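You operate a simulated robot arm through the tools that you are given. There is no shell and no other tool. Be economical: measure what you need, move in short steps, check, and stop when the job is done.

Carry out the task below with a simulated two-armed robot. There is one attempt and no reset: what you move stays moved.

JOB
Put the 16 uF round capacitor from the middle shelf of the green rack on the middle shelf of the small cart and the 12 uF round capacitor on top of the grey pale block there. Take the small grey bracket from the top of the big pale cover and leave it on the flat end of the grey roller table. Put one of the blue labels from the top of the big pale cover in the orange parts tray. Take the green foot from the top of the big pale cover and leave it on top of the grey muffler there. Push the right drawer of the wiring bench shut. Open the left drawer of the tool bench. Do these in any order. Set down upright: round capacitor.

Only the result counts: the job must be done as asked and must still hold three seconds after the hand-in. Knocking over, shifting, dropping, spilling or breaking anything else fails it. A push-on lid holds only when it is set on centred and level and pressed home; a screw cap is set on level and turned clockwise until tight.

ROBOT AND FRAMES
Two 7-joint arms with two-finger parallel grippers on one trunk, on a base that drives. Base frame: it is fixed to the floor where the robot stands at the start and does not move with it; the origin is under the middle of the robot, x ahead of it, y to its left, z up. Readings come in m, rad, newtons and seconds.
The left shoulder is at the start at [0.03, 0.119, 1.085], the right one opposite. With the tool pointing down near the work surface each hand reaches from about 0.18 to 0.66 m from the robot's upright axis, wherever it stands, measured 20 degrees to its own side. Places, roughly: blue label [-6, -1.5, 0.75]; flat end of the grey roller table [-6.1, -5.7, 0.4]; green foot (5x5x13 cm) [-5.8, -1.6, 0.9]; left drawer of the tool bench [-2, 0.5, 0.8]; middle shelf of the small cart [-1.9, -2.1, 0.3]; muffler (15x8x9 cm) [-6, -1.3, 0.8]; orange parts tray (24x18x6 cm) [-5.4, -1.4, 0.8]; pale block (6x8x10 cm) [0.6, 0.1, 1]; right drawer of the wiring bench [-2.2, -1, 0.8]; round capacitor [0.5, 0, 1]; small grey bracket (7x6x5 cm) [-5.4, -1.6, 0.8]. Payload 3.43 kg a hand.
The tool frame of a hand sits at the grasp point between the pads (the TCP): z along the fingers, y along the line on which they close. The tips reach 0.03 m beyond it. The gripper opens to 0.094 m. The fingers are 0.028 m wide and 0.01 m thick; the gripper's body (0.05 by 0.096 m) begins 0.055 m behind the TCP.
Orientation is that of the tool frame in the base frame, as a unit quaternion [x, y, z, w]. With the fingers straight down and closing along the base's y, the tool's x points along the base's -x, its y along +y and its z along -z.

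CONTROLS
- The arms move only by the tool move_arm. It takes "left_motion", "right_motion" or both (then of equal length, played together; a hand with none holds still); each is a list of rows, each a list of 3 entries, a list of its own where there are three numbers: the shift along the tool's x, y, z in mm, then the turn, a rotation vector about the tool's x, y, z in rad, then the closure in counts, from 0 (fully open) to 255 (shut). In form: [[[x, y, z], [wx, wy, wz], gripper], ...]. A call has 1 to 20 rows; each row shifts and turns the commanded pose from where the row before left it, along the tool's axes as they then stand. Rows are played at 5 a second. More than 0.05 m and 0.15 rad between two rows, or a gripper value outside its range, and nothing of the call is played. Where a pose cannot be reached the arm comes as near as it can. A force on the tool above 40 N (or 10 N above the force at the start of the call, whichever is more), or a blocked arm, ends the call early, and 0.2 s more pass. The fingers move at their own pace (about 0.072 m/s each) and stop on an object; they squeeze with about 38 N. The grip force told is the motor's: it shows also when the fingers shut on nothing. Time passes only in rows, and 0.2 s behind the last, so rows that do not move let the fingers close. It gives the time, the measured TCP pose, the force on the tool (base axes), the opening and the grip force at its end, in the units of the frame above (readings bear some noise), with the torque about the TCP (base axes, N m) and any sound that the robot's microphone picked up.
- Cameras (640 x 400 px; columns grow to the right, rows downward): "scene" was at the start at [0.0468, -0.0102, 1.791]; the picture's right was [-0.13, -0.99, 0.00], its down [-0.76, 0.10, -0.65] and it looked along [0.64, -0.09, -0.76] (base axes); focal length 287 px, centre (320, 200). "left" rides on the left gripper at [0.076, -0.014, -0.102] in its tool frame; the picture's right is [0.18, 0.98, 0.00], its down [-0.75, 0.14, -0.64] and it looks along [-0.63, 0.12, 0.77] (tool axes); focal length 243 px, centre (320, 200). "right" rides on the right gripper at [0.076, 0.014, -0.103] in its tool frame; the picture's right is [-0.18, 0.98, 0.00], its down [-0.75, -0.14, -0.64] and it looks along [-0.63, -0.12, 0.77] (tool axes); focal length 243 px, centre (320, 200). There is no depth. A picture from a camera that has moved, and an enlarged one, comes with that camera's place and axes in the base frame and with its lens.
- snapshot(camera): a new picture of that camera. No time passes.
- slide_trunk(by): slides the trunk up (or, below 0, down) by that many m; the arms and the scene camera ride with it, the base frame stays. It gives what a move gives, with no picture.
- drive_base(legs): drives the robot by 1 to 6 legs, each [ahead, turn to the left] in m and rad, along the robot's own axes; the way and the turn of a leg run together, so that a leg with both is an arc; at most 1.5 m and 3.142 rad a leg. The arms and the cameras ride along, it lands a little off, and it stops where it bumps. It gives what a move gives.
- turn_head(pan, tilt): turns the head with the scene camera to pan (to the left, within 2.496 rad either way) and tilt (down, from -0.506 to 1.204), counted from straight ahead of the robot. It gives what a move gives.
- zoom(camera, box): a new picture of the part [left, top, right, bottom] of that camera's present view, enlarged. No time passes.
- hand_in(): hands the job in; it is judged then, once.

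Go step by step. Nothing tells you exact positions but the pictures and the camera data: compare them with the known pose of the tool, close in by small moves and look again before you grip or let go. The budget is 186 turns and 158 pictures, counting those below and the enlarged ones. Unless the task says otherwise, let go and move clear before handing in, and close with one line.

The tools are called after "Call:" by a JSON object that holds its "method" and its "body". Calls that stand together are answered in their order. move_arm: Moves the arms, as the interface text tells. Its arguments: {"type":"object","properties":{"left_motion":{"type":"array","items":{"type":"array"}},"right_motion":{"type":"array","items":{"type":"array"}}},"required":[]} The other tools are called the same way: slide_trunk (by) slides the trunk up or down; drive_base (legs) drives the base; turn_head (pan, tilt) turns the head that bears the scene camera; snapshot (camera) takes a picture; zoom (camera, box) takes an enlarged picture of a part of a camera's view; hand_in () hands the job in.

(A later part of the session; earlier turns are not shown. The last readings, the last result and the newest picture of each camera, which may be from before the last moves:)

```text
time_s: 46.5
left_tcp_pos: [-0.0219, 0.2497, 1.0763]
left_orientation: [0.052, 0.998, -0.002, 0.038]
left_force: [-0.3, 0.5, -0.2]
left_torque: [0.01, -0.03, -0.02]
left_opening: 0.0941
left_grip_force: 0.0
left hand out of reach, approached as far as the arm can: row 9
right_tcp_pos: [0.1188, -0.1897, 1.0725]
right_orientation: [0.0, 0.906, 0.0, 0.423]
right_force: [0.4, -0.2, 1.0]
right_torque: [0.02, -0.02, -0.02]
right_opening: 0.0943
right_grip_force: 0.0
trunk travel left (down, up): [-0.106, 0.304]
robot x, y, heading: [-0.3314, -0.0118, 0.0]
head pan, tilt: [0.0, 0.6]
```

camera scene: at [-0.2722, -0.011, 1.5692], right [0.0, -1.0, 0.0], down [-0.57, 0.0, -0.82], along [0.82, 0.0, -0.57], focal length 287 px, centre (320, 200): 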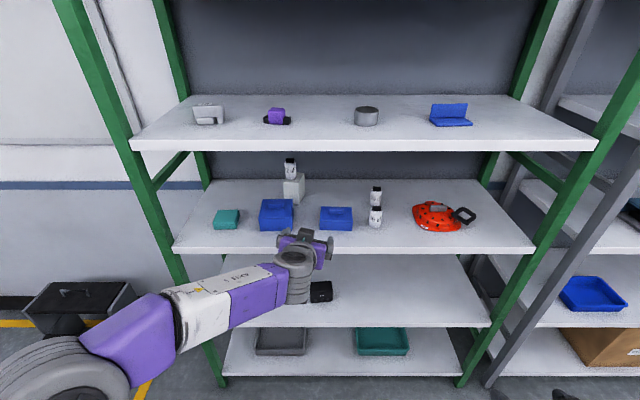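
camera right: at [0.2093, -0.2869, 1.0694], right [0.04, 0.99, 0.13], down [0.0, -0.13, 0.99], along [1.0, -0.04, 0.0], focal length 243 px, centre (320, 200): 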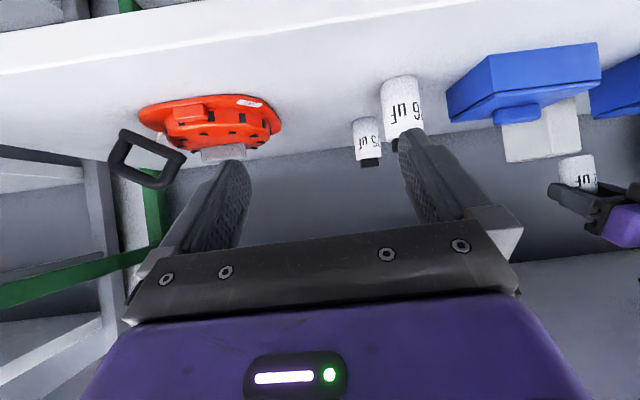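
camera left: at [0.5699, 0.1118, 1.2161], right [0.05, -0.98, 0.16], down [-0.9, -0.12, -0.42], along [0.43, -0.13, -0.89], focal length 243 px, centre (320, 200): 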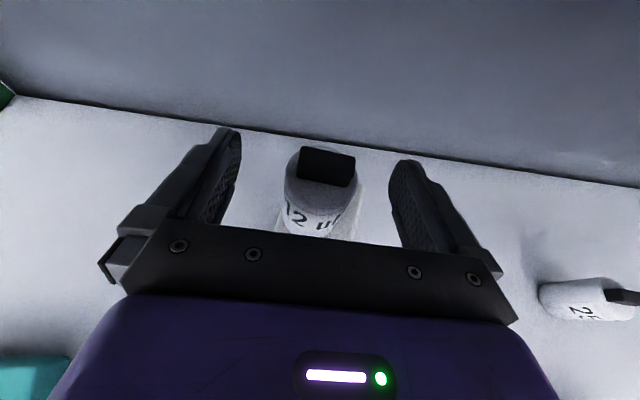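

Right hand is ready at y -0.19. I tuck the left a bit more and drive in part way.

Call:
{"method": "move_arm", "body": {"left_motion": [[[38, 0, 0], [0, 0, 0], 0], [[38, 0, 0], [0, 0, 0], 0]]}}

Call:
{"method": "drive_base", "body": {"legs": [[0.25, 0]]}}

Call:
{"method": "snapshot", "body": {"camera": "right"}}

Call:
{"method": "snapshot", "body": {"camera": "scene"}}

```text
time_s: 47.1
left_tcp_pos: [-0.0965, 0.2564, 1.0721]
left_orientation: [0.052, 0.998, -0.001, 0.037]
left_force: [-1.3, -0.3, 0.6]
left_torque: [-0.02, -0.05, 0.02]
left_opening: 0.0942
left_grip_force: 0.0
right_tcp_pos: [0.1185, -0.1908, 1.0723]
right_orientation: [-0.001, 0.907, 0.0, 0.422]
right_force: [-0.4, 1.3, 0.5]
right_torque: [0.03, 0.01, -0.02]
right_opening: 0.0941
right_grip_force: 0.0
trunk travel left (down, up): [-0.106, 0.304]
robot x, y, heading: [-0.327, -0.0092, 0.003]
head pan, tilt: [0.0, 0.6]
```

```text
time_s: 48.9
left_tcp_pos: [0.1523, 0.2572, 1.0712]
left_orientation: [0.051, 0.998, -0.001, 0.037]
left_force: [1.5, 0.8, 0.3]
left_torque: [-0.02, 0.01, -0.01]
left_opening: 0.0944
left_grip_force: 0.0
right_tcp_pos: [0.3688, -0.1896, 1.0721]
right_orientation: [-0.001, 0.907, -0.001, 0.421]
right_force: [0.1, -0.2, -0.9]
right_torque: [-0.01, 0.04, 0.0]
right_opening: 0.0942
right_grip_force: 0.2
trunk travel left (down, up): [-0.106, 0.304]
robot x, y, heading: [-0.0836, -0.0116, -0.0]
head pan, tilt: [0.0, 0.6]
```

```text
127 pictures are left
camera right: at [0.2416, -0.1754, 1.0807], right [0.12, 0.98, 0.14], down [0.0, -0.14, 0.99], along [0.99, -0.12, -0.01], focal length 243 px, centre (320, 200)
```

right: 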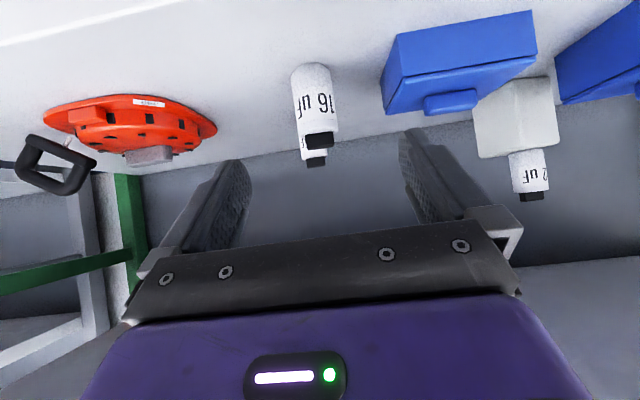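

```text
126 pictures are left
camera scene: at [-0.0239, -0.0105, 1.5692], right [0.0, -1.0, 0.0], down [-0.57, 0.0, -0.82], along [0.82, 0.0, -0.57], focal length 287 px, centre (320, 200)
```

scene: 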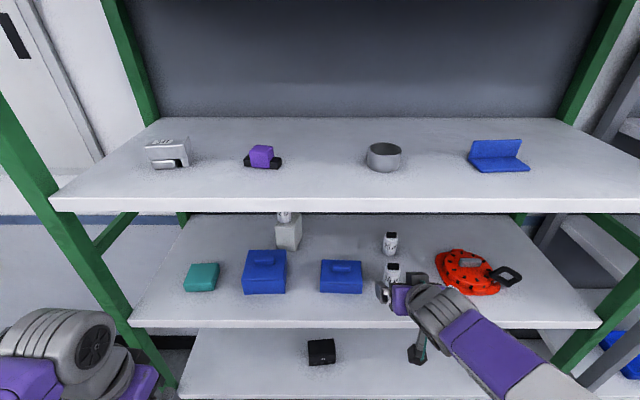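

The 16 uF lies straight ahead at about (0.466, -0.193), well between the fingers. I drive 0.095 m then lower.

Call:
{"method": "drive_base", "body": {"legs": [[0.095, 0]]}}

Call:
{"method": "snapshot", "body": {"camera": "right"}}

Call:
{"method": "zoom", "body": {"camera": "scene", "box": [300, 200, 540, 360]}}

```text
time_s: 50.0
left_tcp_pos: [0.2464, 0.2586, 1.0714]
left_orientation: [0.05, 0.998, -0.001, 0.037]
left_force: [0.4, 0.7, 0.3]
left_torque: [-0.03, 0.02, 0.01]
left_opening: 0.094
left_grip_force: 0.1
right_tcp_pos: [0.4634, -0.1888, 1.0712]
right_orientation: [-0.001, 0.907, 0.001, 0.421]
right_force: [0.1, -0.6, 0.4]
right_torque: [-0.01, 0.04, -0.01]
right_opening: 0.0942
right_grip_force: 0.0
trunk travel left (down, up): [-0.106, 0.304]
robot x, y, heading: [0.0092, -0.013, -0.001]
head pan, tilt: [0.0, 0.6]
```

```text
125 pictures are left
camera right: at [0.3359, -0.1752, 1.0806], right [0.12, 0.98, 0.14], down [0.0, -0.14, 0.99], along [0.99, -0.12, -0.01], focal length 243 px, centre (320, 200)
```

right: 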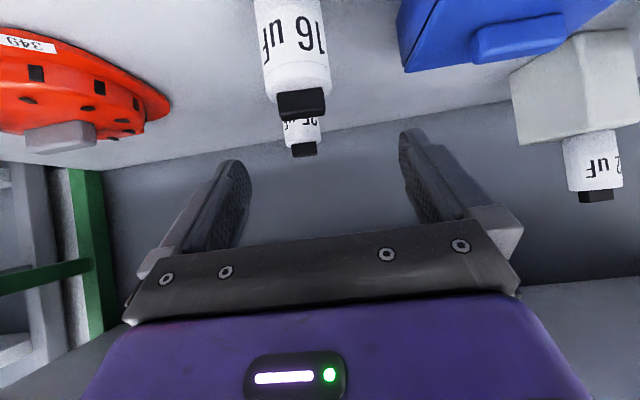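

```text
2.50 times, centred on (420, 280) of scene
camera zoom: at [0.0707, -0.0103, 1.5692], right [0.0, -1.0, 0.0], down [-0.57, 0.0, -0.82], along [0.82, 0.0, -0.57], focal length 717 px, centre (70, 0)
```

zoom: 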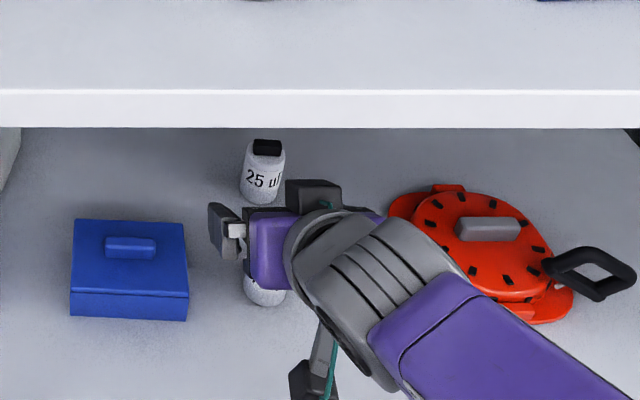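

Straddling is good; lowering to z about 1.008 with a slight advance.

Call:
{"method": "move_arm", "body": {"right_motion": [[[14, -1.5, 16], [0, 0, 0], 0], [[14, -1.5, 16], [0, 0, 0], 0], [[14, -1.5, 16], [0, 0, 0], 0], [[0, 0, 0], [0, 0, 0], 0]]}}

Call:
{"method": "snapshot", "body": {"camera": "right"}}

```text
time_s: 51.0
left_tcp_pos: [0.2447, 0.2589, 1.0717]
left_orientation: [0.051, 0.998, -0.002, 0.037]
left_force: [-0.4, 0.6, -0.3]
left_torque: [0.0, 0.0, 0.01]
left_opening: 0.0942
left_grip_force: 0.1
right_tcp_pos: [0.4707, -0.1937, 1.0105]
right_orientation: [-0.002, 0.907, 0.001, 0.422]
right_force: [-0.5, -0.4, 0.0]
right_torque: [0.02, 0.0, 0.0]
right_opening: 0.0942
right_grip_force: 0.1
trunk travel left (down, up): [-0.106, 0.304]
robot x, y, heading: [0.0129, -0.0102, -0.0]
head pan, tilt: [0.0, 0.6]
```

```text
123 pictures are left
camera right: at [0.3447, -0.1797, 1.0179], right [0.12, 0.98, 0.14], down [-0.01, -0.14, 0.99], along [0.99, -0.11, -0.01], focal length 243 px, centre (320, 200)
```

right: 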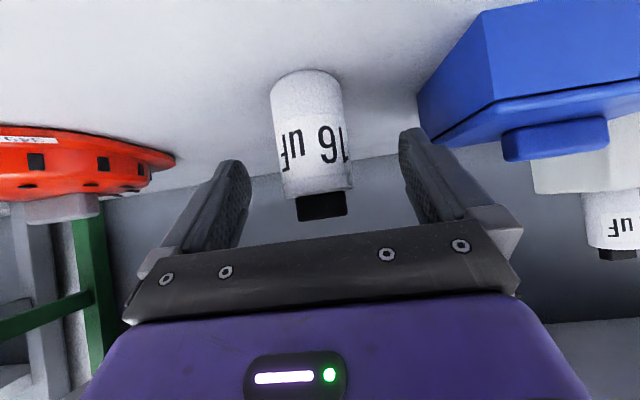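

Well centred laterally; 8 mm more ahead, then close.

Call:
{"method": "move_arm", "body": {"right_motion": [[[-5, 0, 6], [0, 0, 0], 0], [[0, 0, 0], [0, 0, 0], 255], [[0, 0, 0], [0, 0, 0], 255], [[0, 0, 0], [0, 0, 0], 255], [[0, 0, 0], [0, 0, 0], 255], [[0, 0, 0], [0, 0, 0], 255]]}}

Call:
{"method": "snapshot", "body": {"camera": "right"}}

```text
time_s: 52.4
left_tcp_pos: [0.2452, 0.257, 1.0719]
left_orientation: [0.05, 0.998, -0.001, 0.037]
left_force: [0.1, 0.2, 0.1]
left_torque: [-0.03, 0.03, 0.02]
left_opening: 0.0942
left_grip_force: 0.1
right_tcp_pos: [0.4791, -0.1922, 1.0089]
right_orientation: [-0.002, 0.907, 0.002, 0.422]
right_force: [0.3, -0.5, 2.5]
right_torque: [0.06, -0.08, 0.0]
right_opening: 0.0403
right_grip_force: 37.7
trunk travel left (down, up): [-0.106, 0.304]
robot x, y, heading: [0.0106, -0.0077, 0.003]
head pan, tilt: [0.0, 0.6]
```

```text
122 pictures are left
camera right: at [0.3527, -0.1799, 1.0182], right [0.12, 0.98, 0.14], down [-0.01, -0.14, 0.99], along [0.99, -0.12, -0.01], focal length 243 px, centre (320, 200)
```

right: 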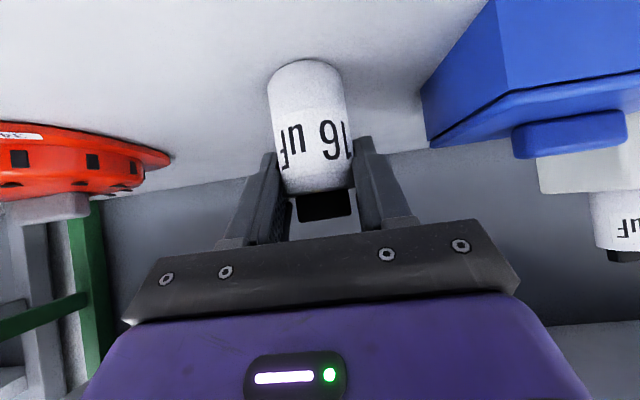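

The 16 uF is held. I lift it, back out, and look around for the carts and benches.

Call:
{"method": "move_arm", "body": {"right_motion": [[[-15, 0, -13], [0, 0, 0], 255], [[-16, 0, -13], [0, 0, 0], 255]]}}

Call:
{"method": "drive_base", "body": {"legs": [[-0.5, 0]]}}

Call:
{"method": "turn_head", "body": {"pan": -2.2, "tilt": 0.35}}

Call:
{"method": "snapshot", "body": {"camera": "scene"}}

Call:
{"method": "turn_head", "body": {"pan": 2.4, "tilt": 0.35}}

Call:
{"method": "snapshot", "body": {"camera": "scene"}}

```text
time_s: 53.0
left_tcp_pos: [0.2454, 0.2579, 1.0714]
left_orientation: [0.05, 0.998, -0.001, 0.037]
left_force: [-0.6, -0.4, 0.3]
left_torque: [-0.03, 0.01, 0.01]
left_opening: 0.0942
left_grip_force: 0.1
right_tcp_pos: [0.4798, -0.1942, 1.049]
right_orientation: [-0.002, 0.907, 0.002, 0.422]
right_force: [0.1, -0.3, -0.4]
right_torque: [-0.02, -0.01, 0.03]
right_opening: 0.0403
right_grip_force: 37.6
trunk travel left (down, up): [-0.106, 0.304]
robot x, y, heading: [0.0132, -0.0098, 0.005]
head pan, tilt: [0.0, 0.6]
```

```text
time_s: 56.0
left_tcp_pos: [-0.2543, 0.2567, 1.0724]
left_orientation: [0.052, 0.998, -0.002, 0.037]
left_force: [0.8, -0.3, -0.7]
left_torque: [0.01, 0.0, 0.01]
left_opening: 0.0938
left_grip_force: 0.0
right_tcp_pos: [-0.0215, -0.1948, 1.0489]
right_orientation: [-0.001, 0.907, 0.0, 0.422]
right_force: [0.1, -0.4, -2.2]
right_torque: [0.01, 0.02, 0.02]
right_opening: 0.0397
right_grip_force: 38.4
trunk travel left (down, up): [-0.106, 0.304]
robot x, y, heading: [-0.4893, -0.011, -0.0]
head pan, tilt: [0.0, 0.6]
```

```text
time_s: 58.0
left_tcp_pos: [-0.2545, 0.2559, 1.0707]
left_orientation: [0.051, 0.998, -0.002, 0.036]
left_force: [0.2, -0.3, 0.0]
left_torque: [-0.02, 0.0, 0.01]
left_opening: 0.0939
left_grip_force: 0.1
right_tcp_pos: [-0.0208, -0.195, 1.0488]
right_orientation: [-0.001, 0.907, 0.001, 0.421]
right_force: [-0.7, -1.1, -1.4]
right_torque: [0.04, 0.02, 0.04]
right_opening: 0.0396
right_grip_force: 38.0
trunk travel left (down, up): [-0.106, 0.304]
robot x, y, heading: [-0.49, -0.0068, 0.004]
head pan, tilt: [-2.201, 0.351]
```

```text
121 pictures are left
camera scene: at [-0.5737, -0.0865, 1.5921], right [-0.81, 0.59, 0.0], down [0.2, 0.28, -0.94], along [-0.55, -0.76, -0.34], focal length 287 px, centre (320, 200)
```

scene: 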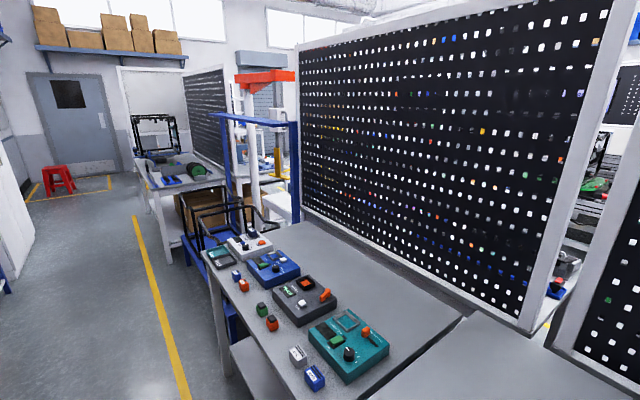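

```text
time_s: 61.7
left_tcp_pos: [-0.2539, 0.2573, 1.071]
left_orientation: [0.051, 0.998, -0.002, 0.036]
left_force: [0.4, 0.5, -0.5]
left_torque: [0.03, 0.02, 0.03]
left_opening: 0.094
left_grip_force: 0.0
right_tcp_pos: [-0.0205, -0.1944, 1.0489]
right_orientation: [-0.001, 0.906, 0.001, 0.423]
right_force: [0.5, -0.4, -1.8]
right_torque: [-0.03, 0.03, -0.01]
right_opening: 0.0395
right_grip_force: 37.8
trunk travel left (down, up): [-0.106, 0.304]
robot x, y, heading: [-0.4913, -0.006, 0.002]
head pan, tilt: [2.4, 0.351]
```

```text
120 pictures are left
camera scene: at [-0.5876, 0.0516, 1.5921], right [0.68, 0.74, 0.0], down [0.25, -0.23, -0.94], along [-0.69, 0.63, -0.34], focal length 287 px, centre (320, 200)
```

scene: 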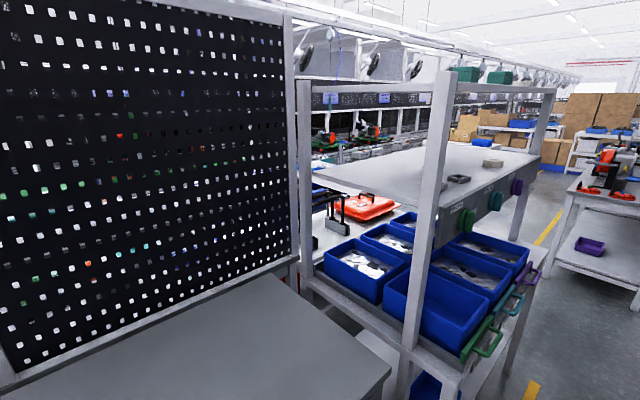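

Benches stand behind with an aisle running toward -y. Zooming to see the cart at the bench end.

Call:
{"method": "turn_head", "body": {"pan": -2.1, "tilt": 0.5}}

Call:
{"method": "zoom", "body": {"camera": "scene", "box": [120, 60, 360, 300]}}

```text
time_s: 65.3
left_tcp_pos: [-0.2539, 0.2573, 1.0721]
left_orientation: [0.051, 0.998, -0.001, 0.037]
left_force: [0.3, 0.1, 0.6]
left_torque: [0.01, -0.03, 0.01]
left_opening: 0.094
left_grip_force: 0.0
right_tcp_pos: [-0.0212, -0.1957, 1.0495]
right_orientation: [-0.001, 0.907, 0.0, 0.422]
right_force: [0.3, 0.5, -0.9]
right_torque: [0.0, -0.02, 0.0]
right_opening: 0.0393
right_grip_force: 38.2
trunk travel left (down, up): [-0.106, 0.304]
robot x, y, heading: [-0.4933, -0.0125, -0.002]
head pan, tilt: [-2.1, 0.499]
```

```text
1.67 times, centred on (240, 180) of scene
camera zoom: at [-0.5648, -0.0898, 1.5784], right [-0.86, 0.5, 0.0], down [0.24, 0.41, -0.88], along [-0.44, -0.76, -0.48], focal length 478 px, centre (453, 233)
```

zoom: 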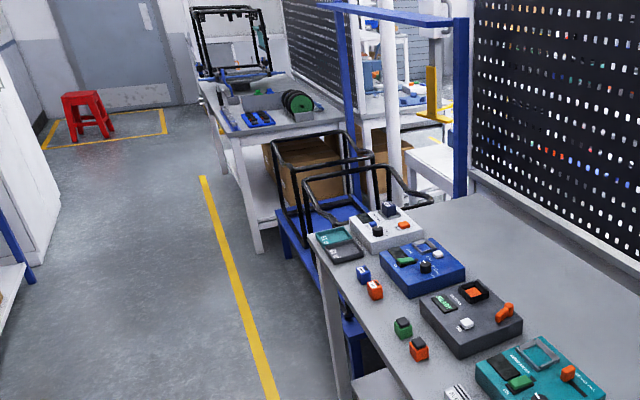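

I'll move to the aisle's middle, turn toward -y and drive part way to view the cart.

Call:
{"method": "drive_base", "body": {"legs": [[0.12, 0], [0, -1.571], [1.3, 0]]}}

Call:
{"method": "turn_head", "body": {"pan": -0.7, "tilt": 0.4}}

Call:
{"method": "snapshot", "body": {"camera": "scene"}}

```text
time_s: 76.5
left_tcp_pos: [-0.1184, -1.5441, 1.0718]
left_orientation: [0.747, 0.664, -0.026, 0.025]
left_force: [0.3, 0.6, -1.3]
left_torque: [0.01, -0.02, 0.01]
left_opening: 0.0938
left_grip_force: 0.1
right_tcp_pos: [-0.5738, -1.7709, 1.0491]
right_orientation: [0.645, 0.637, -0.301, 0.296]
right_force: [-0.5, 0.1, -1.3]
right_torque: [0.02, -0.02, -0.03]
right_opening: 0.0389
right_grip_force: 37.8
trunk travel left (down, up): [-0.106, 0.304]
robot x, y, heading: [-0.3819, -1.3008, -1.583]
head pan, tilt: [-2.1, 0.499]
```

```text
time_s: 78.0
left_tcp_pos: [-0.119, -1.5435, 1.0708]
left_orientation: [0.747, 0.664, -0.027, 0.025]
left_force: [-1.8, 0.0, -0.9]
left_torque: [0.01, 0.0, 0.0]
left_opening: 0.0941
left_grip_force: 0.0
right_tcp_pos: [-0.5727, -1.77, 1.0488]
right_orientation: [0.645, 0.637, -0.3, 0.297]
right_force: [-1.1, 0.9, -1.4]
right_torque: [0.0, 0.01, -0.02]
right_opening: 0.0391
right_grip_force: 38.2
trunk travel left (down, up): [-0.106, 0.304]
robot x, y, heading: [-0.3833, -1.3023, -1.585]
head pan, tilt: [-0.7, 0.4]
```

```text
118 pictures are left
camera scene: at [-0.4434, -1.3443, 1.5875], right [-0.76, 0.65, 0.0], down [0.25, 0.29, -0.92], along [-0.6, -0.7, -0.39], focal length 287 px, centre (320, 200)
```

scene: 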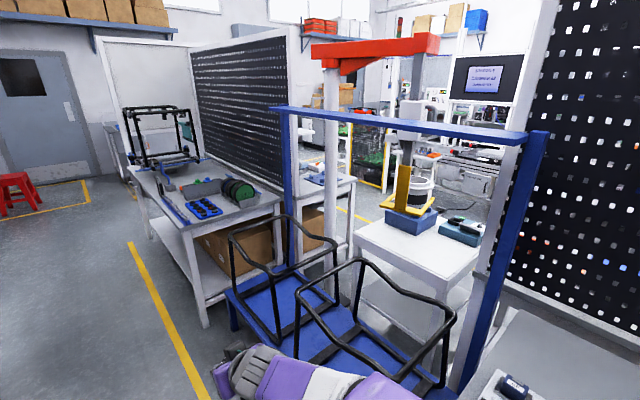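

The small white cart is behind a blue platform and gantry, so it must be reached from the west side. I'll look south along the aisle for a passage.

Call:
{"method": "turn_head", "body": {"pan": 0, "tilt": 0.25}}

Call:
{"method": "snapshot", "body": {"camera": "scene"}}

```text
time_s: 79.1
left_tcp_pos: [-0.1187, -1.5425, 1.0714]
left_orientation: [0.746, 0.664, -0.027, 0.025]
left_force: [1.1, 0.4, -0.6]
left_torque: [-0.02, -0.01, 0.01]
left_opening: 0.0942
left_grip_force: 0.1
right_tcp_pos: [-0.5722, -1.7703, 1.0499]
right_orientation: [0.645, 0.637, -0.3, 0.296]
right_force: [-0.4, 0.0, -1.3]
right_torque: [-0.02, -0.02, 0.0]
right_opening: 0.039
right_grip_force: 38.2
trunk travel left (down, up): [-0.106, 0.304]
robot x, y, heading: [-0.385, -1.3026, -1.58]
head pan, tilt: [0.0, 0.25]
```

```text
117 pictures are left
camera scene: at [-0.384, -1.3677, 1.6015], right [-1.0, 0.01, 0.0], down [0.0, 0.25, -0.97], along [-0.01, -0.97, -0.25], focal length 287 px, centre (320, 200)
```

scene: 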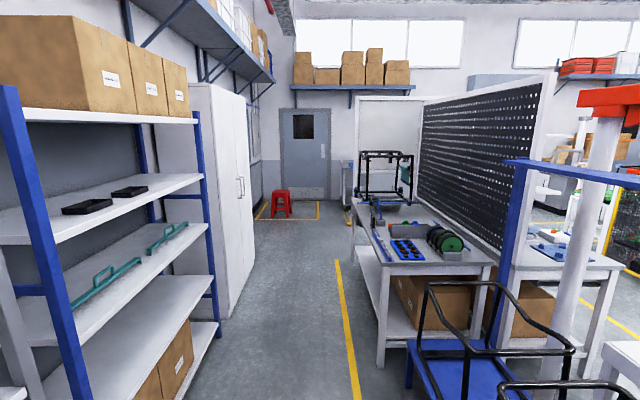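

The south end looks closed off, so I'll check the north end: back up, turn to face +y and look.

Call:
{"method": "drive_base", "body": {"legs": [[-1.3, 0], [0, 3.141]]}}

Call:
{"method": "turn_head", "body": {"pan": 0.3, "tilt": 0.25}}

Call:
{"method": "snapshot", "body": {"camera": "scene"}}

```text
time_s: 92.9
left_tcp_pos: [-0.6347, 0.2099, 1.072]
left_orientation: [-0.67, 0.742, 0.025, 0.026]
left_force: [-0.9, 0.2, 0.5]
left_torque: [-0.01, -0.01, 0.02]
left_opening: 0.0942
left_grip_force: 0.0
right_tcp_pos: [-0.1835, 0.444, 1.0498]
right_orientation: [0.643, -0.639, -0.299, -0.298]
right_force: [0.7, 0.0, -1.3]
right_torque: [-0.02, 0.02, 0.0]
right_opening: 0.0391
right_grip_force: 38.2
trunk travel left (down, up): [-0.106, 0.304]
robot x, y, heading: [-0.3693, -0.0236, 1.571]
head pan, tilt: [0.0, 0.25]
```

```text
time_s: 93.7
left_tcp_pos: [-0.6342, 0.2107, 1.0719]
left_orientation: [-0.67, 0.742, 0.025, 0.026]
left_force: [-0.9, -0.4, 0.4]
left_torque: [0.0, 0.02, 0.0]
left_opening: 0.0937
left_grip_force: 0.1
right_tcp_pos: [-0.1823, 0.4434, 1.0502]
right_orientation: [0.643, -0.639, -0.3, -0.297]
right_force: [0.6, 0.1, -0.9]
right_torque: [0.01, -0.04, 0.02]
right_opening: 0.0388
right_grip_force: 38.2
trunk travel left (down, up): [-0.106, 0.304]
robot x, y, heading: [-0.368, -0.0254, 1.574]
head pan, tilt: [0.3, 0.25]
```

```text
116 pictures are left
camera scene: at [-0.393, 0.0349, 1.6015], right [0.95, 0.3, 0.0], down [0.07, -0.24, -0.97], along [-0.29, 0.93, -0.25], focal length 287 px, centre (320, 200)
```

scene: 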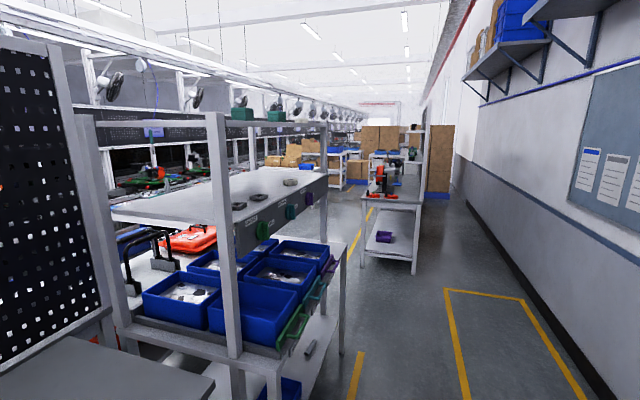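

There is a gap heading west between the bin shelf (ends y about 1.75) and the next table (y about 3.1). I'll drive up to it and look west.

Call:
{"method": "drive_base", "body": {"legs": [[0, -0.12], [1.5, 0], [0, 0.12], [0.85, 0], [0, 1.571]]}}

Call:
{"method": "turn_head", "body": {"pan": 0.25, "tilt": 0.35}}

Call:
{"method": "snapshot", "body": {"camera": "scene"}}

```text
time_s: 110.2
left_tcp_pos: [-0.4119, 2.0477, 1.0715]
left_orientation: [0.998, -0.058, -0.036, -0.001]
left_force: [-0.1, 1.0, -0.7]
left_torque: [-0.03, 0.0, 0.0]
left_opening: 0.0942
left_grip_force: 0.0
right_tcp_pos: [-0.6386, 2.5026, 1.0493]
right_orientation: [0.907, -0.004, -0.422, -0.002]
right_force: [-0.1, 0.1, -1.0]
right_torque: [0.0, -0.03, 0.01]
right_opening: 0.0389
right_grip_force: 37.8
trunk travel left (down, up): [-0.106, 0.304]
robot x, y, heading: [-0.1733, 2.3123, 3.13]
head pan, tilt: [0.3, 0.25]
```

```text
time_s: 110.9
left_tcp_pos: [-0.4124, 2.0478, 1.0716]
left_orientation: [0.998, -0.057, -0.036, -0.002]
left_force: [-0.4, -0.3, -0.3]
left_torque: [-0.02, 0.07, 0.04]
left_opening: 0.0941
left_grip_force: 0.0
right_tcp_pos: [-0.6392, 2.5021, 1.0491]
right_orientation: [0.907, -0.004, -0.421, -0.001]
right_force: [0.6, -0.8, -1.3]
right_torque: [0.01, 0.0, 0.05]
right_opening: 0.0389
right_grip_force: 37.7
trunk travel left (down, up): [-0.106, 0.304]
robot x, y, heading: [-0.1713, 2.313, 3.13]
head pan, tilt: [0.25, 0.351]
```

```text
115 pictures are left
camera scene: at [-0.2329, 2.2905, 1.5921], right [-0.24, 0.97, 0.0], down [0.33, 0.08, -0.94], along [-0.91, -0.22, -0.34], focal length 287 px, centre (320, 200)
```

scene: 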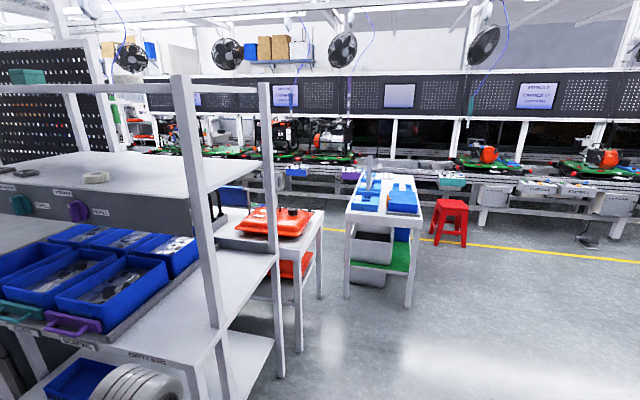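

West of here is an assembly line with an aisle in front of it. I'll drive 1.1 m west and look around toward the south-west aisle.

Call:
{"method": "drive_base", "body": {"legs": [[0.55, -0.1], [0.65, -0.2]]}}

Call:
{"method": "turn_head", "body": {"pan": 0.6, "tilt": 0.35}}

Call:
{"method": "snapshot", "body": {"camera": "scene"}}

```text
time_s: 117.3
left_tcp_pos: [-1.6665, 2.2958, 1.0706]
left_orientation: [0.978, -0.205, -0.037, -0.006]
left_force: [-0.3, 0.4, 1.3]
left_torque: [-0.02, 0.0, 0.0]
left_opening: 0.0938
left_grip_force: 0.1
right_tcp_pos: [-1.7503, 2.7981, 1.0486]
right_orientation: [0.896, -0.139, -0.417, -0.064]
right_force: [-0.2, 0.2, -0.8]
right_torque: [0.03, 0.0, 0.01]
right_opening: 0.0385
right_grip_force: 37.6
trunk travel left (down, up): [-0.106, 0.304]
robot x, y, heading: [-1.3608, 2.4789, 2.83]
head pan, tilt: [0.25, 0.351]
```

```text
time_s: 118.1
left_tcp_pos: [-1.666, 2.2957, 1.0713]
left_orientation: [0.978, -0.204, -0.036, -0.007]
left_force: [-0.5, -0.1, -0.8]
left_torque: [-0.01, -0.02, -0.03]
left_opening: 0.0941
left_grip_force: 0.0
right_tcp_pos: [-1.7512, 2.7972, 1.0482]
right_orientation: [0.896, -0.139, -0.417, -0.066]
right_force: [-0.5, 0.7, -0.9]
right_torque: [0.01, -0.01, -0.02]
right_opening: 0.039
right_grip_force: 38.1
trunk travel left (down, up): [-0.106, 0.304]
robot x, y, heading: [-1.3614, 2.4789, 2.834]
head pan, tilt: [0.6, 0.351]
```

```text
114 pictures are left
camera scene: at [-1.4207, 2.4438, 1.5921], right [-0.29, 0.96, 0.0], down [0.33, 0.1, -0.94], along [-0.9, -0.27, -0.34], focal length 287 px, centre (320, 200)
```

scene: 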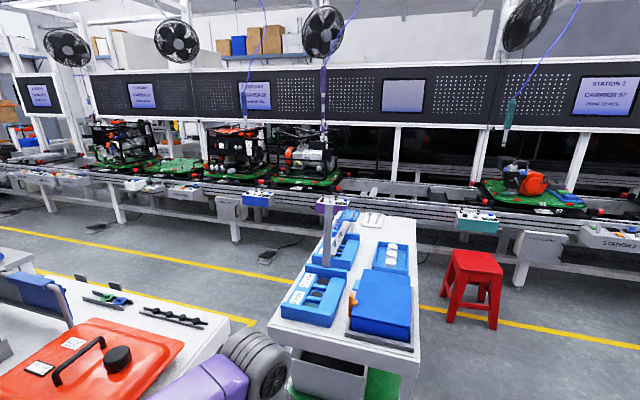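

The blue-box table nearly reaches the conveyor, so this way looks too narrow. I'll look further south along the west aisle from here before deciding.

Call:
{"method": "turn_head", "body": {"pan": 1.05, "tilt": 0.2}}

Call:
{"method": "snapshot", "body": {"camera": "scene"}}

Call:
{"method": "turn_head", "body": {"pan": 0.2, "tilt": 0.9}}

Call:
{"method": "snapshot", "body": {"camera": "scene"}}

```text
time_s: 119.0
left_tcp_pos: [-1.6653, 2.2957, 1.071]
left_orientation: [0.978, -0.205, -0.036, -0.006]
left_force: [0.4, -1.0, -0.9]
left_torque: [-0.03, -0.01, 0.03]
left_opening: 0.0937
left_grip_force: 0.0
right_tcp_pos: [-1.7498, 2.797, 1.0499]
right_orientation: [0.896, -0.139, -0.418, -0.064]
right_force: [0.3, 0.1, -1.1]
right_torque: [0.01, -0.01, -0.02]
right_opening: 0.0389
right_grip_force: 38.1
trunk travel left (down, up): [-0.106, 0.304]
robot x, y, heading: [-1.3629, 2.4782, 2.832]
head pan, tilt: [1.051, 0.201]
```

```text
113 pictures are left
camera scene: at [-1.4002, 2.4076, 1.606], right [-0.67, 0.74, 0.0], down [0.15, 0.13, -0.98], along [-0.72, -0.66, -0.2], focal length 287 px, centre (320, 200)
```

scene: 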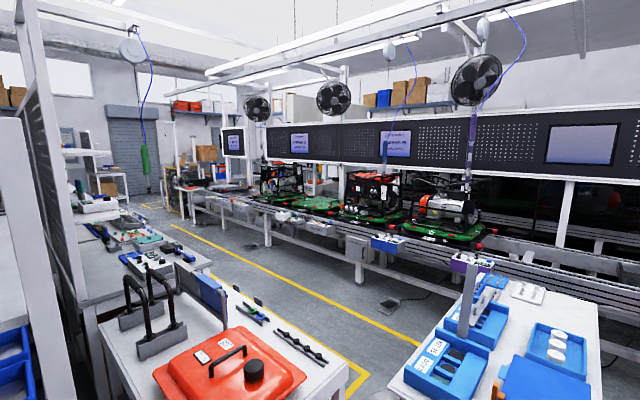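

```text
time_s: 120.2
left_tcp_pos: [-1.666, 2.296, 1.0713]
left_orientation: [0.978, -0.205, -0.036, -0.007]
left_force: [0.0, 0.5, -1.1]
left_torque: [0.01, 0.0, 0.01]
left_opening: 0.0941
left_grip_force: 0.0
right_tcp_pos: [-1.7504, 2.7974, 1.0493]
right_orientation: [0.896, -0.139, -0.417, -0.065]
right_force: [-0.2, -0.8, -1.1]
right_torque: [0.03, 0.0, -0.01]
right_opening: 0.0388
right_grip_force: 38.2
trunk travel left (down, up): [-0.106, 0.304]
robot x, y, heading: [-1.36, 2.4803, 2.834]
head pan, tilt: [0.201, 0.901]
```

```text
112 pictures are left
camera scene: at [-1.4065, 2.4786, 1.5446], right [0.11, 0.99, 0.0], down [0.78, -0.08, -0.62], along [-0.62, 0.07, -0.78], focal length 287 px, centre (320, 200)
```

scene: 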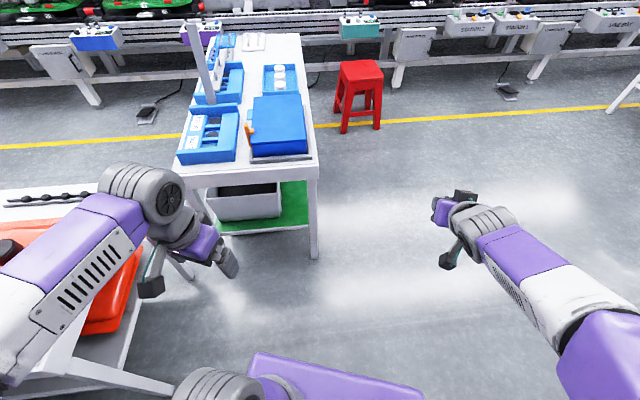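

The west side must be entered from the south end. I'll head back to the east aisle and drive south down its middle.

Call:
{"method": "drive_base", "body": {"legs": [[0, -2.951], [1.1, 0], [0, -1.454], [1.5, 0], [1.5, 0]]}}

Call:
{"method": "turn_head", "body": {"pan": -0.15, "tilt": 0.5}}

Call:
{"method": "snapshot", "body": {"camera": "scene"}}

```text
time_s: 150.4
left_tcp_pos: [-0.1327, -0.9238, 1.0733]
left_orientation: [0.757, 0.652, -0.027, 0.024]
left_force: [-0.6, 0.4, 1.0]
left_torque: [-0.01, 0.01, 0.01]
left_opening: 0.094
left_grip_force: 0.1
right_tcp_pos: [-0.5957, -1.1359, 1.0497]
right_orientation: [0.655, 0.627, -0.305, 0.292]
right_force: [0.1, -0.2, -1.8]
right_torque: [0.04, 0.0, -0.02]
right_opening: 0.0389
right_grip_force: 38.0
trunk travel left (down, up): [-0.106, 0.304]
robot x, y, heading: [-0.3923, -0.678, -1.616]
head pan, tilt: [0.201, 0.901]
```

```text
time_s: 151.3
left_tcp_pos: [-0.133, -0.9227, 1.0708]
left_orientation: [0.757, 0.652, -0.028, 0.025]
left_force: [-0.1, 0.0, -0.2]
left_torque: [0.04, 0.03, 0.02]
left_opening: 0.0939
left_grip_force: 0.1
right_tcp_pos: [-0.5967, -1.135, 1.0487]
right_orientation: [0.655, 0.626, -0.305, 0.292]
right_force: [0.6, 0.2, -1.0]
right_torque: [0.01, 0.01, 0.04]
right_opening: 0.0389
right_grip_force: 38.0
trunk travel left (down, up): [-0.106, 0.304]
robot x, y, heading: [-0.3921, -0.6768, -1.617]
head pan, tilt: [-0.15, 0.499]
```

```text
111 pictures are left
camera scene: at [-0.4062, -0.7355, 1.5783], right [-0.98, 0.19, 0.0], down [0.09, 0.47, -0.88], along [-0.17, -0.86, -0.48], focal length 287 px, centre (320, 200)
```

scene: 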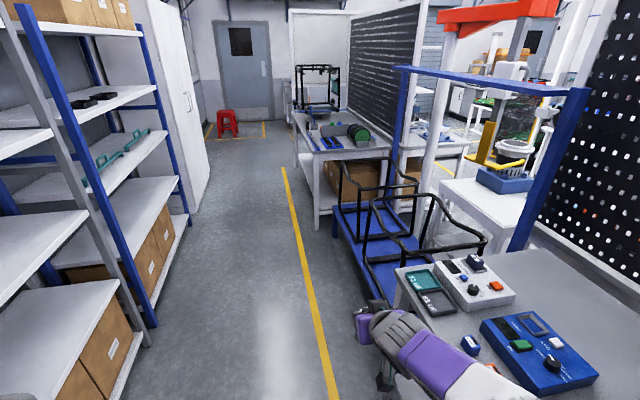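

I'm slightly right of centre; I'll correct and continue south.

Call:
{"method": "drive_base", "body": {"legs": [[0, 0.12], [1.5, 0], [0.9, 0], [0, -0.075], [1.3, 0]]}}

Call:
{"method": "turn_head", "body": {"pan": -0.35, "tilt": 0.4}}

Call:
{"method": "snapshot", "body": {"camera": "scene"}}

```text
time_s: 170.2
left_tcp_pos: [0.081, -4.6023, 1.0724]
left_orientation: [0.739, 0.672, -0.027, 0.025]
left_force: [0.7, 0.1, -0.4]
left_torque: [0.01, -0.02, 0.01]
left_opening: 0.094
left_grip_force: 0.0
right_tcp_pos: [-0.3677, -4.8393, 1.0486]
right_orientation: [0.638, 0.645, -0.297, 0.299]
right_force: [0.8, -0.3, -0.7]
right_torque: [0.01, 0.03, 0.0]
right_opening: 0.0388
right_grip_force: 37.6
trunk travel left (down, up): [-0.106, 0.304]
robot x, y, heading: [-0.1813, -4.3653, -1.564]
head pan, tilt: [-0.15, 0.499]
```

```text
time_s: 170.9
left_tcp_pos: [0.0828, -4.6007, 1.0718]
left_orientation: [0.739, 0.673, -0.027, 0.026]
left_force: [-0.3, -0.3, 0.1]
left_torque: [0.02, 0.01, -0.01]
left_opening: 0.0943
left_grip_force: 0.2
right_tcp_pos: [-0.3679, -4.8396, 1.0495]
right_orientation: [0.638, 0.645, -0.297, 0.299]
right_force: [-0.3, -0.2, -1.7]
right_torque: [0.0, -0.02, 0.02]
right_opening: 0.0386
right_grip_force: 37.7
trunk travel left (down, up): [-0.106, 0.304]
robot x, y, heading: [-0.1873, -4.3692, -1.559]
head pan, tilt: [-0.351, 0.4]
```

```text
110 pictures are left
camera scene: at [-0.2194, -4.4265, 1.5875], right [-0.94, 0.33, 0.0], down [0.13, 0.37, -0.92], along [-0.31, -0.87, -0.39], focal length 287 px, centre (320, 200)
```

scene: 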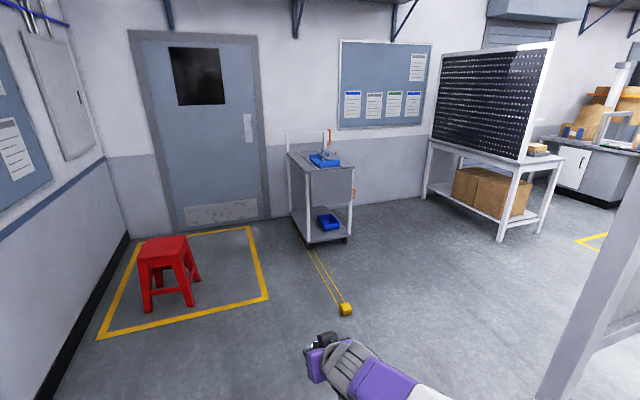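

The passage west exists; there's a tape measure on the floor near (-0.95, -5.94) to avoid. Looking right to see the bench end.

Call:
{"method": "turn_head", "body": {"pan": -0.95, "tilt": 0.6}}

Call:
{"method": "snapshot", "body": {"camera": "scene"}}

```text
time_s: 171.9
left_tcp_pos: [0.0824, -4.6023, 1.071]
left_orientation: [0.739, 0.673, -0.026, 0.025]
left_force: [0.0, 0.0, -0.6]
left_torque: [0.02, -0.01, -0.02]
left_opening: 0.0938
left_grip_force: 0.1
right_tcp_pos: [-0.3684, -4.8398, 1.0487]
right_orientation: [0.638, 0.644, -0.297, 0.299]
right_force: [-0.9, -0.5, -1.3]
right_torque: [-0.02, 0.03, 0.01]
right_opening: 0.0386
right_grip_force: 38.4
trunk travel left (down, up): [-0.106, 0.304]
robot x, y, heading: [-0.1874, -4.3707, -1.558]
head pan, tilt: [-0.949, 0.6]
```

```text
109 pictures are left
camera scene: at [-0.2598, -4.3913, 1.5693], right [-0.59, 0.81, 0.0], down [0.46, 0.33, -0.83], along [-0.67, -0.49, -0.56], focal length 287 px, centre (320, 200)
```

scene: 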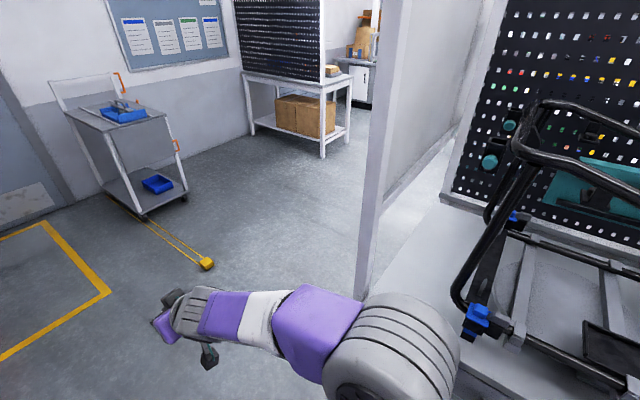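

Path west at y about -5.4 is clear. Driving there.

Call:
{"method": "drive_base", "body": {"legs": [[1.03, 0], [0, -1.585], [1.5, 0]]}}

Call:
{"method": "turn_head", "body": {"pan": -0.3, "tilt": 0.35}}

Call:
{"method": "snapshot", "body": {"camera": "scene"}}

```text
time_s: 188.1
left_tcp_pos: [-1.91, -5.6831, 1.0712]
left_orientation: [0.998, -0.047, -0.037, -0.001]
left_force: [-0.8, 0.1, 0.2]
left_torque: [-0.03, 0.0, 0.0]
left_opening: 0.0942
left_grip_force: 0.0
right_tcp_pos: [-2.149, -5.2329, 1.0485]
right_orientation: [0.907, 0.005, -0.421, 0.001]
right_force: [0.5, 0.2, -1.1]
right_torque: [0.03, -0.04, -0.02]
right_opening: 0.0387
right_grip_force: 38.2
trunk travel left (down, up): [-0.106, 0.304]
robot x, y, heading: [-1.6802, -5.4141, -3.13]
head pan, tilt: [-0.949, 0.6]
```

```text
time_s: 189.2
left_tcp_pos: [-1.9107, -5.6833, 1.0711]
left_orientation: [0.998, -0.047, -0.037, -0.001]
left_force: [0.1, 0.8, 0.4]
left_torque: [0.01, 0.0, 0.0]
left_opening: 0.0939
left_grip_force: 0.1
right_tcp_pos: [-2.1475, -5.2338, 1.049]
right_orientation: [0.906, 0.005, -0.422, 0.001]
right_force: [0.4, 0.1, 0.1]
right_torque: [-0.01, -0.06, -0.04]
right_opening: 0.039
right_grip_force: 38.0
trunk travel left (down, up): [-0.106, 0.304]
robot x, y, heading: [-1.6787, -5.4171, -3.133]
head pan, tilt: [-0.3, 0.351]
```

```text
108 pictures are left
camera scene: at [-1.7368, -5.3857, 1.592], right [0.29, 0.96, 0.0], down [0.33, -0.1, -0.94], along [-0.9, 0.27, -0.34], focal length 287 px, centre (320, 200)
```

scene: 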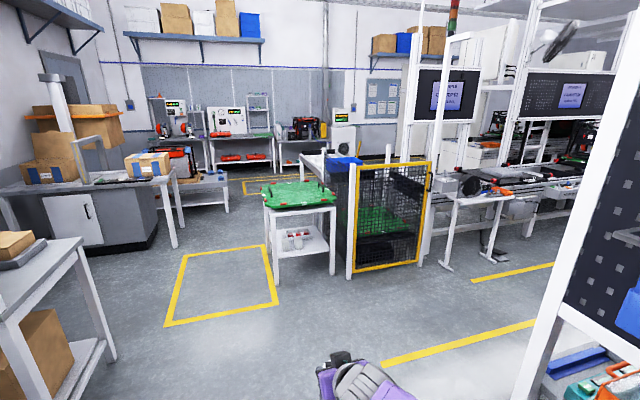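

The west aisle is reachable. I go to x about -3.0 then north to about y -3.2 and look at the cart.

Call:
{"method": "drive_base", "body": {"legs": [[1.32, 0], [0, -1.58], [1.5, 0], [0.6, 0]]}}

Call:
{"method": "turn_head", "body": {"pan": -0.8, "tilt": 0.4}}

Call:
{"method": "snapshot", "body": {"camera": "scene"}}

```text
time_s: 209.7
left_tcp_pos: [-3.2528, -3.0855, 1.0717]
left_orientation: [-0.667, 0.745, 0.025, 0.026]
left_force: [-0.1, 0.7, 0.3]
left_torque: [0.0, -0.01, 0.03]
left_opening: 0.0939
left_grip_force: 0.2
right_tcp_pos: [-2.7993, -2.8557, 1.0494]
right_orientation: [-0.639, 0.643, 0.297, 0.299]
right_force: [0.4, -0.4, -1.3]
right_torque: [-0.01, 0.0, 0.0]
right_opening: 0.0388
right_grip_force: 37.8
trunk travel left (down, up): [-0.106, 0.304]
robot x, y, heading: [-2.9847, -3.3227, 1.562]
head pan, tilt: [-0.3, 0.351]
```

```text
time_s: 210.6
left_tcp_pos: [-3.252, -3.0852, 1.0714]
left_orientation: [-0.666, 0.745, 0.025, 0.028]
left_force: [0.3, 1.1, -0.5]
left_torque: [-0.01, 0.01, 0.01]
left_opening: 0.0943
left_grip_force: 0.0
right_tcp_pos: [-2.7995, -2.8563, 1.0488]
right_orientation: [-0.64, 0.643, 0.296, 0.299]
right_force: [0.2, 0.4, -1.7]
right_torque: [0.01, -0.02, 0.02]
right_opening: 0.0387
right_grip_force: 38.1
trunk travel left (down, up): [-0.106, 0.304]
robot x, y, heading: [-2.9853, -3.3251, 1.562]
head pan, tilt: [-0.799, 0.4]
```

```text
107 pictures are left
camera scene: at [-2.9192, -3.2882, 1.5875], right [0.69, -0.72, 0.0], down [-0.28, -0.27, -0.92], along [0.66, 0.64, -0.39], focal length 287 px, centre (320, 200)
```

scene: 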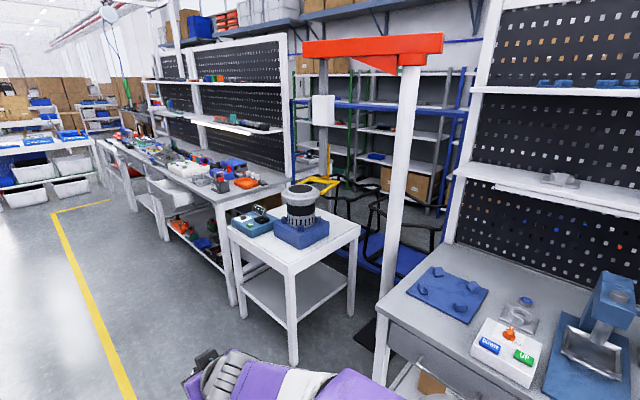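

The cart's footprint is about x -2.15..-1.65, y -2.33..-1.78 with the middle shelf at z about 0.29 and its top at 0.67. I'll drive in front of it, face east, and lower the trunk.

Call:
{"method": "drive_base", "body": {"legs": [[1.42, 0], [0, -1.562]]}}

Call:
{"method": "slide_trunk", "body": {"by": -0.106}}

Call:
{"method": "turn_head", "body": {"pan": 0.0, "tilt": 0.7}}

Call:
{"method": "snapshot", "body": {"camera": "scene"}}

```text
time_s: 221.4
left_tcp_pos: [-2.748, -1.6394, 1.0716]
left_orientation: [0.039, 0.999, -0.001, 0.037]
left_force: [0.5, 0.3, 0.3]
left_torque: [0.05, 0.0, -0.02]
left_opening: 0.0941
left_grip_force: 0.0
right_tcp_pos: [-2.5031, -2.0846, 1.0481]
right_orientation: [-0.013, 0.906, 0.006, 0.422]
right_force: [0.5, -1.1, -1.8]
right_torque: [-0.01, 0.04, -0.02]
right_opening: 0.0389
right_grip_force: 38.0
trunk travel left (down, up): [-0.106, 0.304]
robot x, y, heading: [-2.9777, -1.9118, 0.022]
head pan, tilt: [-0.799, 0.4]
```

```text
time_s: 222.7
left_tcp_pos: [-2.7502, -1.6381, 0.9659]
left_orientation: [0.038, 0.999, -0.001, 0.037]
left_force: [0.3, 0.0, 0.9]
left_torque: [-0.05, 0.06, 0.0]
left_opening: 0.0938
left_grip_force: 0.0
right_tcp_pos: [-2.5037, -2.0849, 0.9446]
right_orientation: [-0.013, 0.907, 0.006, 0.422]
right_force: [-1.0, 0.0, -0.8]
right_torque: [-0.02, 0.0, -0.02]
right_opening: 0.0389
right_grip_force: 37.7
trunk travel left (down, up): [0.0, 0.41]
robot x, y, heading: [-2.9731, -1.9141, 0.023]
head pan, tilt: [-0.799, 0.4]
```

```text
time_s: 223.9
left_tcp_pos: [-2.7486, -1.6385, 0.9655]
left_orientation: [0.038, 0.999, 0.0, 0.038]
left_force: [-0.1, 0.4, -0.2]
left_torque: [0.01, -0.03, 0.0]
left_opening: 0.0942
left_grip_force: 0.0
right_tcp_pos: [-2.5033, -2.0845, 0.9436]
right_orientation: [-0.012, 0.907, 0.006, 0.421]
right_force: [1.1, -0.2, 0.0]
right_torque: [-0.01, 0.0, -0.01]
right_opening: 0.039
right_grip_force: 38.2
trunk travel left (down, up): [0.0, 0.41]
robot x, y, heading: [-2.978, -1.9142, 0.024]
head pan, tilt: [0.0, 0.7]
```

```text
106 pictures are left
camera scene: at [-2.9216, -1.9112, 1.4547], right [0.03, -1.0, 0.0], down [-0.64, -0.02, -0.77], along [0.76, 0.02, -0.64], focal length 287 px, centre (320, 200)
```

scene: 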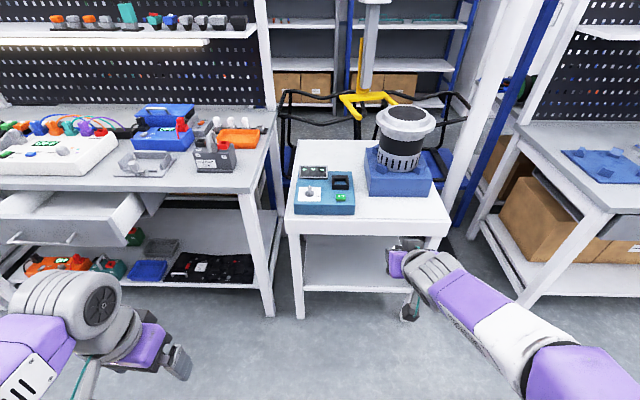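

Cart front is at x about -2.15 with an empty middle shelf. I lower the right hand in front of it to about z 0.40.

Call:
{"method": "move_arm", "body": {"right_motion": [[[37, 0, 31], [0, 0, 0], 255], [[37, 0, 31], [0, 0, 0], 255], [[37, 0, 31], [0, 0, 0], 255], [[37, 0, 31], [0, 0, 0], 255], [[37, 0, 31], [0, 0, 0], 255], [[37, 0, 31], [0, 0, 0], 255], [[37, 0, 31], [0, 0, 0], 255], [[37, 0, 31], [0, 0, 0], 255], [[37, 0, 31], [0, 0, 0], 255], [[37, 0, 31], [0, 0, 0], 255], [[37, 0, 31], [0, 0, 0], 255]]}}

Call:
{"method": "snapshot", "body": {"camera": "right"}}

Call:
{"method": "snapshot", "body": {"camera": "scene"}}

```text
time_s: 226.3
left_tcp_pos: [-2.749, -1.6388, 0.9667]
left_orientation: [0.038, 0.999, -0.001, 0.037]
left_force: [-0.2, -0.2, 0.6]
left_torque: [0.01, 0.0, 0.01]
left_opening: 0.0939
left_grip_force: 0.1
right_tcp_pos: [-2.535, -1.9884, 0.5717]
right_orientation: [-0.012, 0.907, 0.005, 0.422]
right_force: [-0.4, -0.2, -0.5]
right_torque: [-0.03, 0.03, 0.01]
right_opening: 0.0387
right_grip_force: 38.4
right hand out of reach, approached as far as the arm can: row 7, 8, 9, 10, 11
trunk travel left (down, up): [0.0, 0.41]
robot x, y, heading: [-2.978, -1.9127, 0.029]
head pan, tilt: [0.0, 0.7]
```

```text
105 pictures are left
camera right: at [-2.6605, -1.9779, 0.581], right [0.09, 0.99, 0.14], down [0.0, -0.14, 0.99], along [1.0, -0.09, -0.01], focal length 243 px, centre (320, 200)
```

right: 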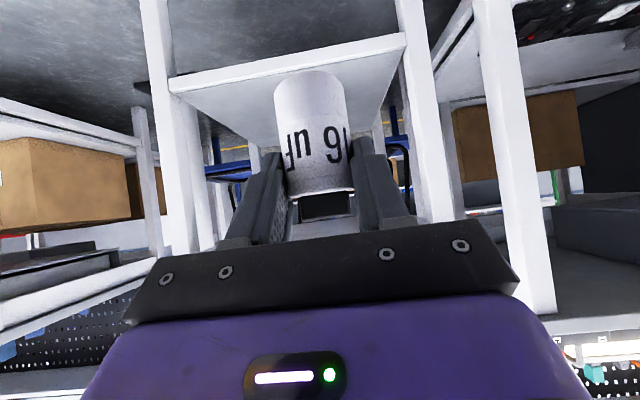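

```text
104 pictures are left
camera scene: at [-2.9216, -1.9112, 1.4547], right [0.03, -1.0, 0.0], down [-0.64, -0.02, -0.76], along [0.76, 0.02, -0.64], focal length 287 px, centre (320, 200)
```

scene: 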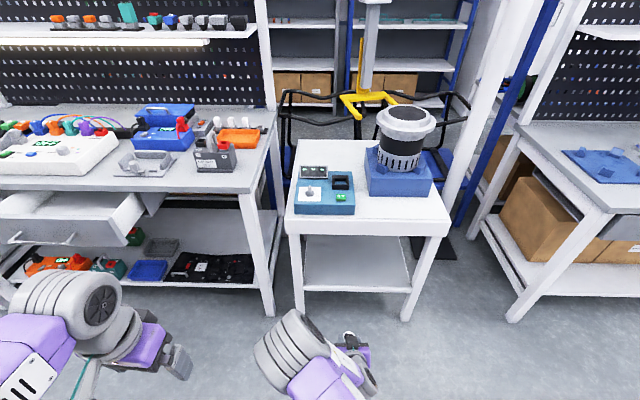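

The low pose isn't reachable this close in; I'll extend the commanded pose forward to see if it gets reachable.

Call:
{"method": "move_arm", "body": {"right_motion": [[[-19, -15, 23], [0, 0, 0], 255], [[-19, -15, 23], [0, 0, 0], 255], [[-19, -15, 23], [0, 0, 0], 255], [[-19, -15, 23], [0, 0, 0], 255]]}}

```text
time_s: 227.3
left_tcp_pos: [-2.7482, -1.6384, 0.9651]
left_orientation: [0.039, 0.999, -0.001, 0.037]
left_force: [0.2, -0.1, 0.1]
left_torque: [0.04, -0.02, 0.02]
left_opening: 0.0943
left_grip_force: 0.1
right_tcp_pos: [-2.4341, -2.0163, 0.6206]
right_orientation: [-0.013, 0.907, 0.005, 0.421]
right_force: [0.6, -0.7, -1.7]
right_torque: [-0.01, -0.01, -0.02]
right_opening: 0.039
right_grip_force: 37.9
right hand out of reach, approached as far as the arm can: row 1, 2, 3, 4
trunk travel left (down, up): [0.0, 0.41]
robot x, y, heading: [-2.9762, -1.9123, 0.028]
head pan, tilt: [0.0, 0.7]
```

Reach fails at this flat tilt; I'll test steeper hand angles (the capacitor would then be re-gripped on the cart top).

Call:
{"method": "move_arm", "body": {"right_motion": [[[0, 0, 0], [0, 0.13, 0], 255], [[0, 0, 0], [0, 0.13, 0], 255], [[0, 0, 0], [0, 0.13, 0], 255], [[0, 0, 0], [0, 0, 0], 255]]}}

```text
time_s: 228.3
left_tcp_pos: [-2.7476, -1.6379, 0.9649]
left_orientation: [0.038, 0.999, -0.001, 0.037]
left_force: [0.3, 0.4, -0.4]
left_torque: [0.0, 0.0, 0.02]
left_opening: 0.0938
left_grip_force: 0.1
right_tcp_pos: [-2.4348, -2.0169, 0.6211]
right_orientation: [-0.013, 0.971, 0.002, 0.238]
right_force: [-0.4, 0.2, -1.1]
right_torque: [-0.01, 0.06, 0.02]
right_opening: 0.0383
right_grip_force: 38.1
trunk travel left (down, up): [0.0, 0.41]
robot x, y, heading: [-2.9793, -1.9124, 0.03]
head pan, tilt: [0.0, 0.7]
```

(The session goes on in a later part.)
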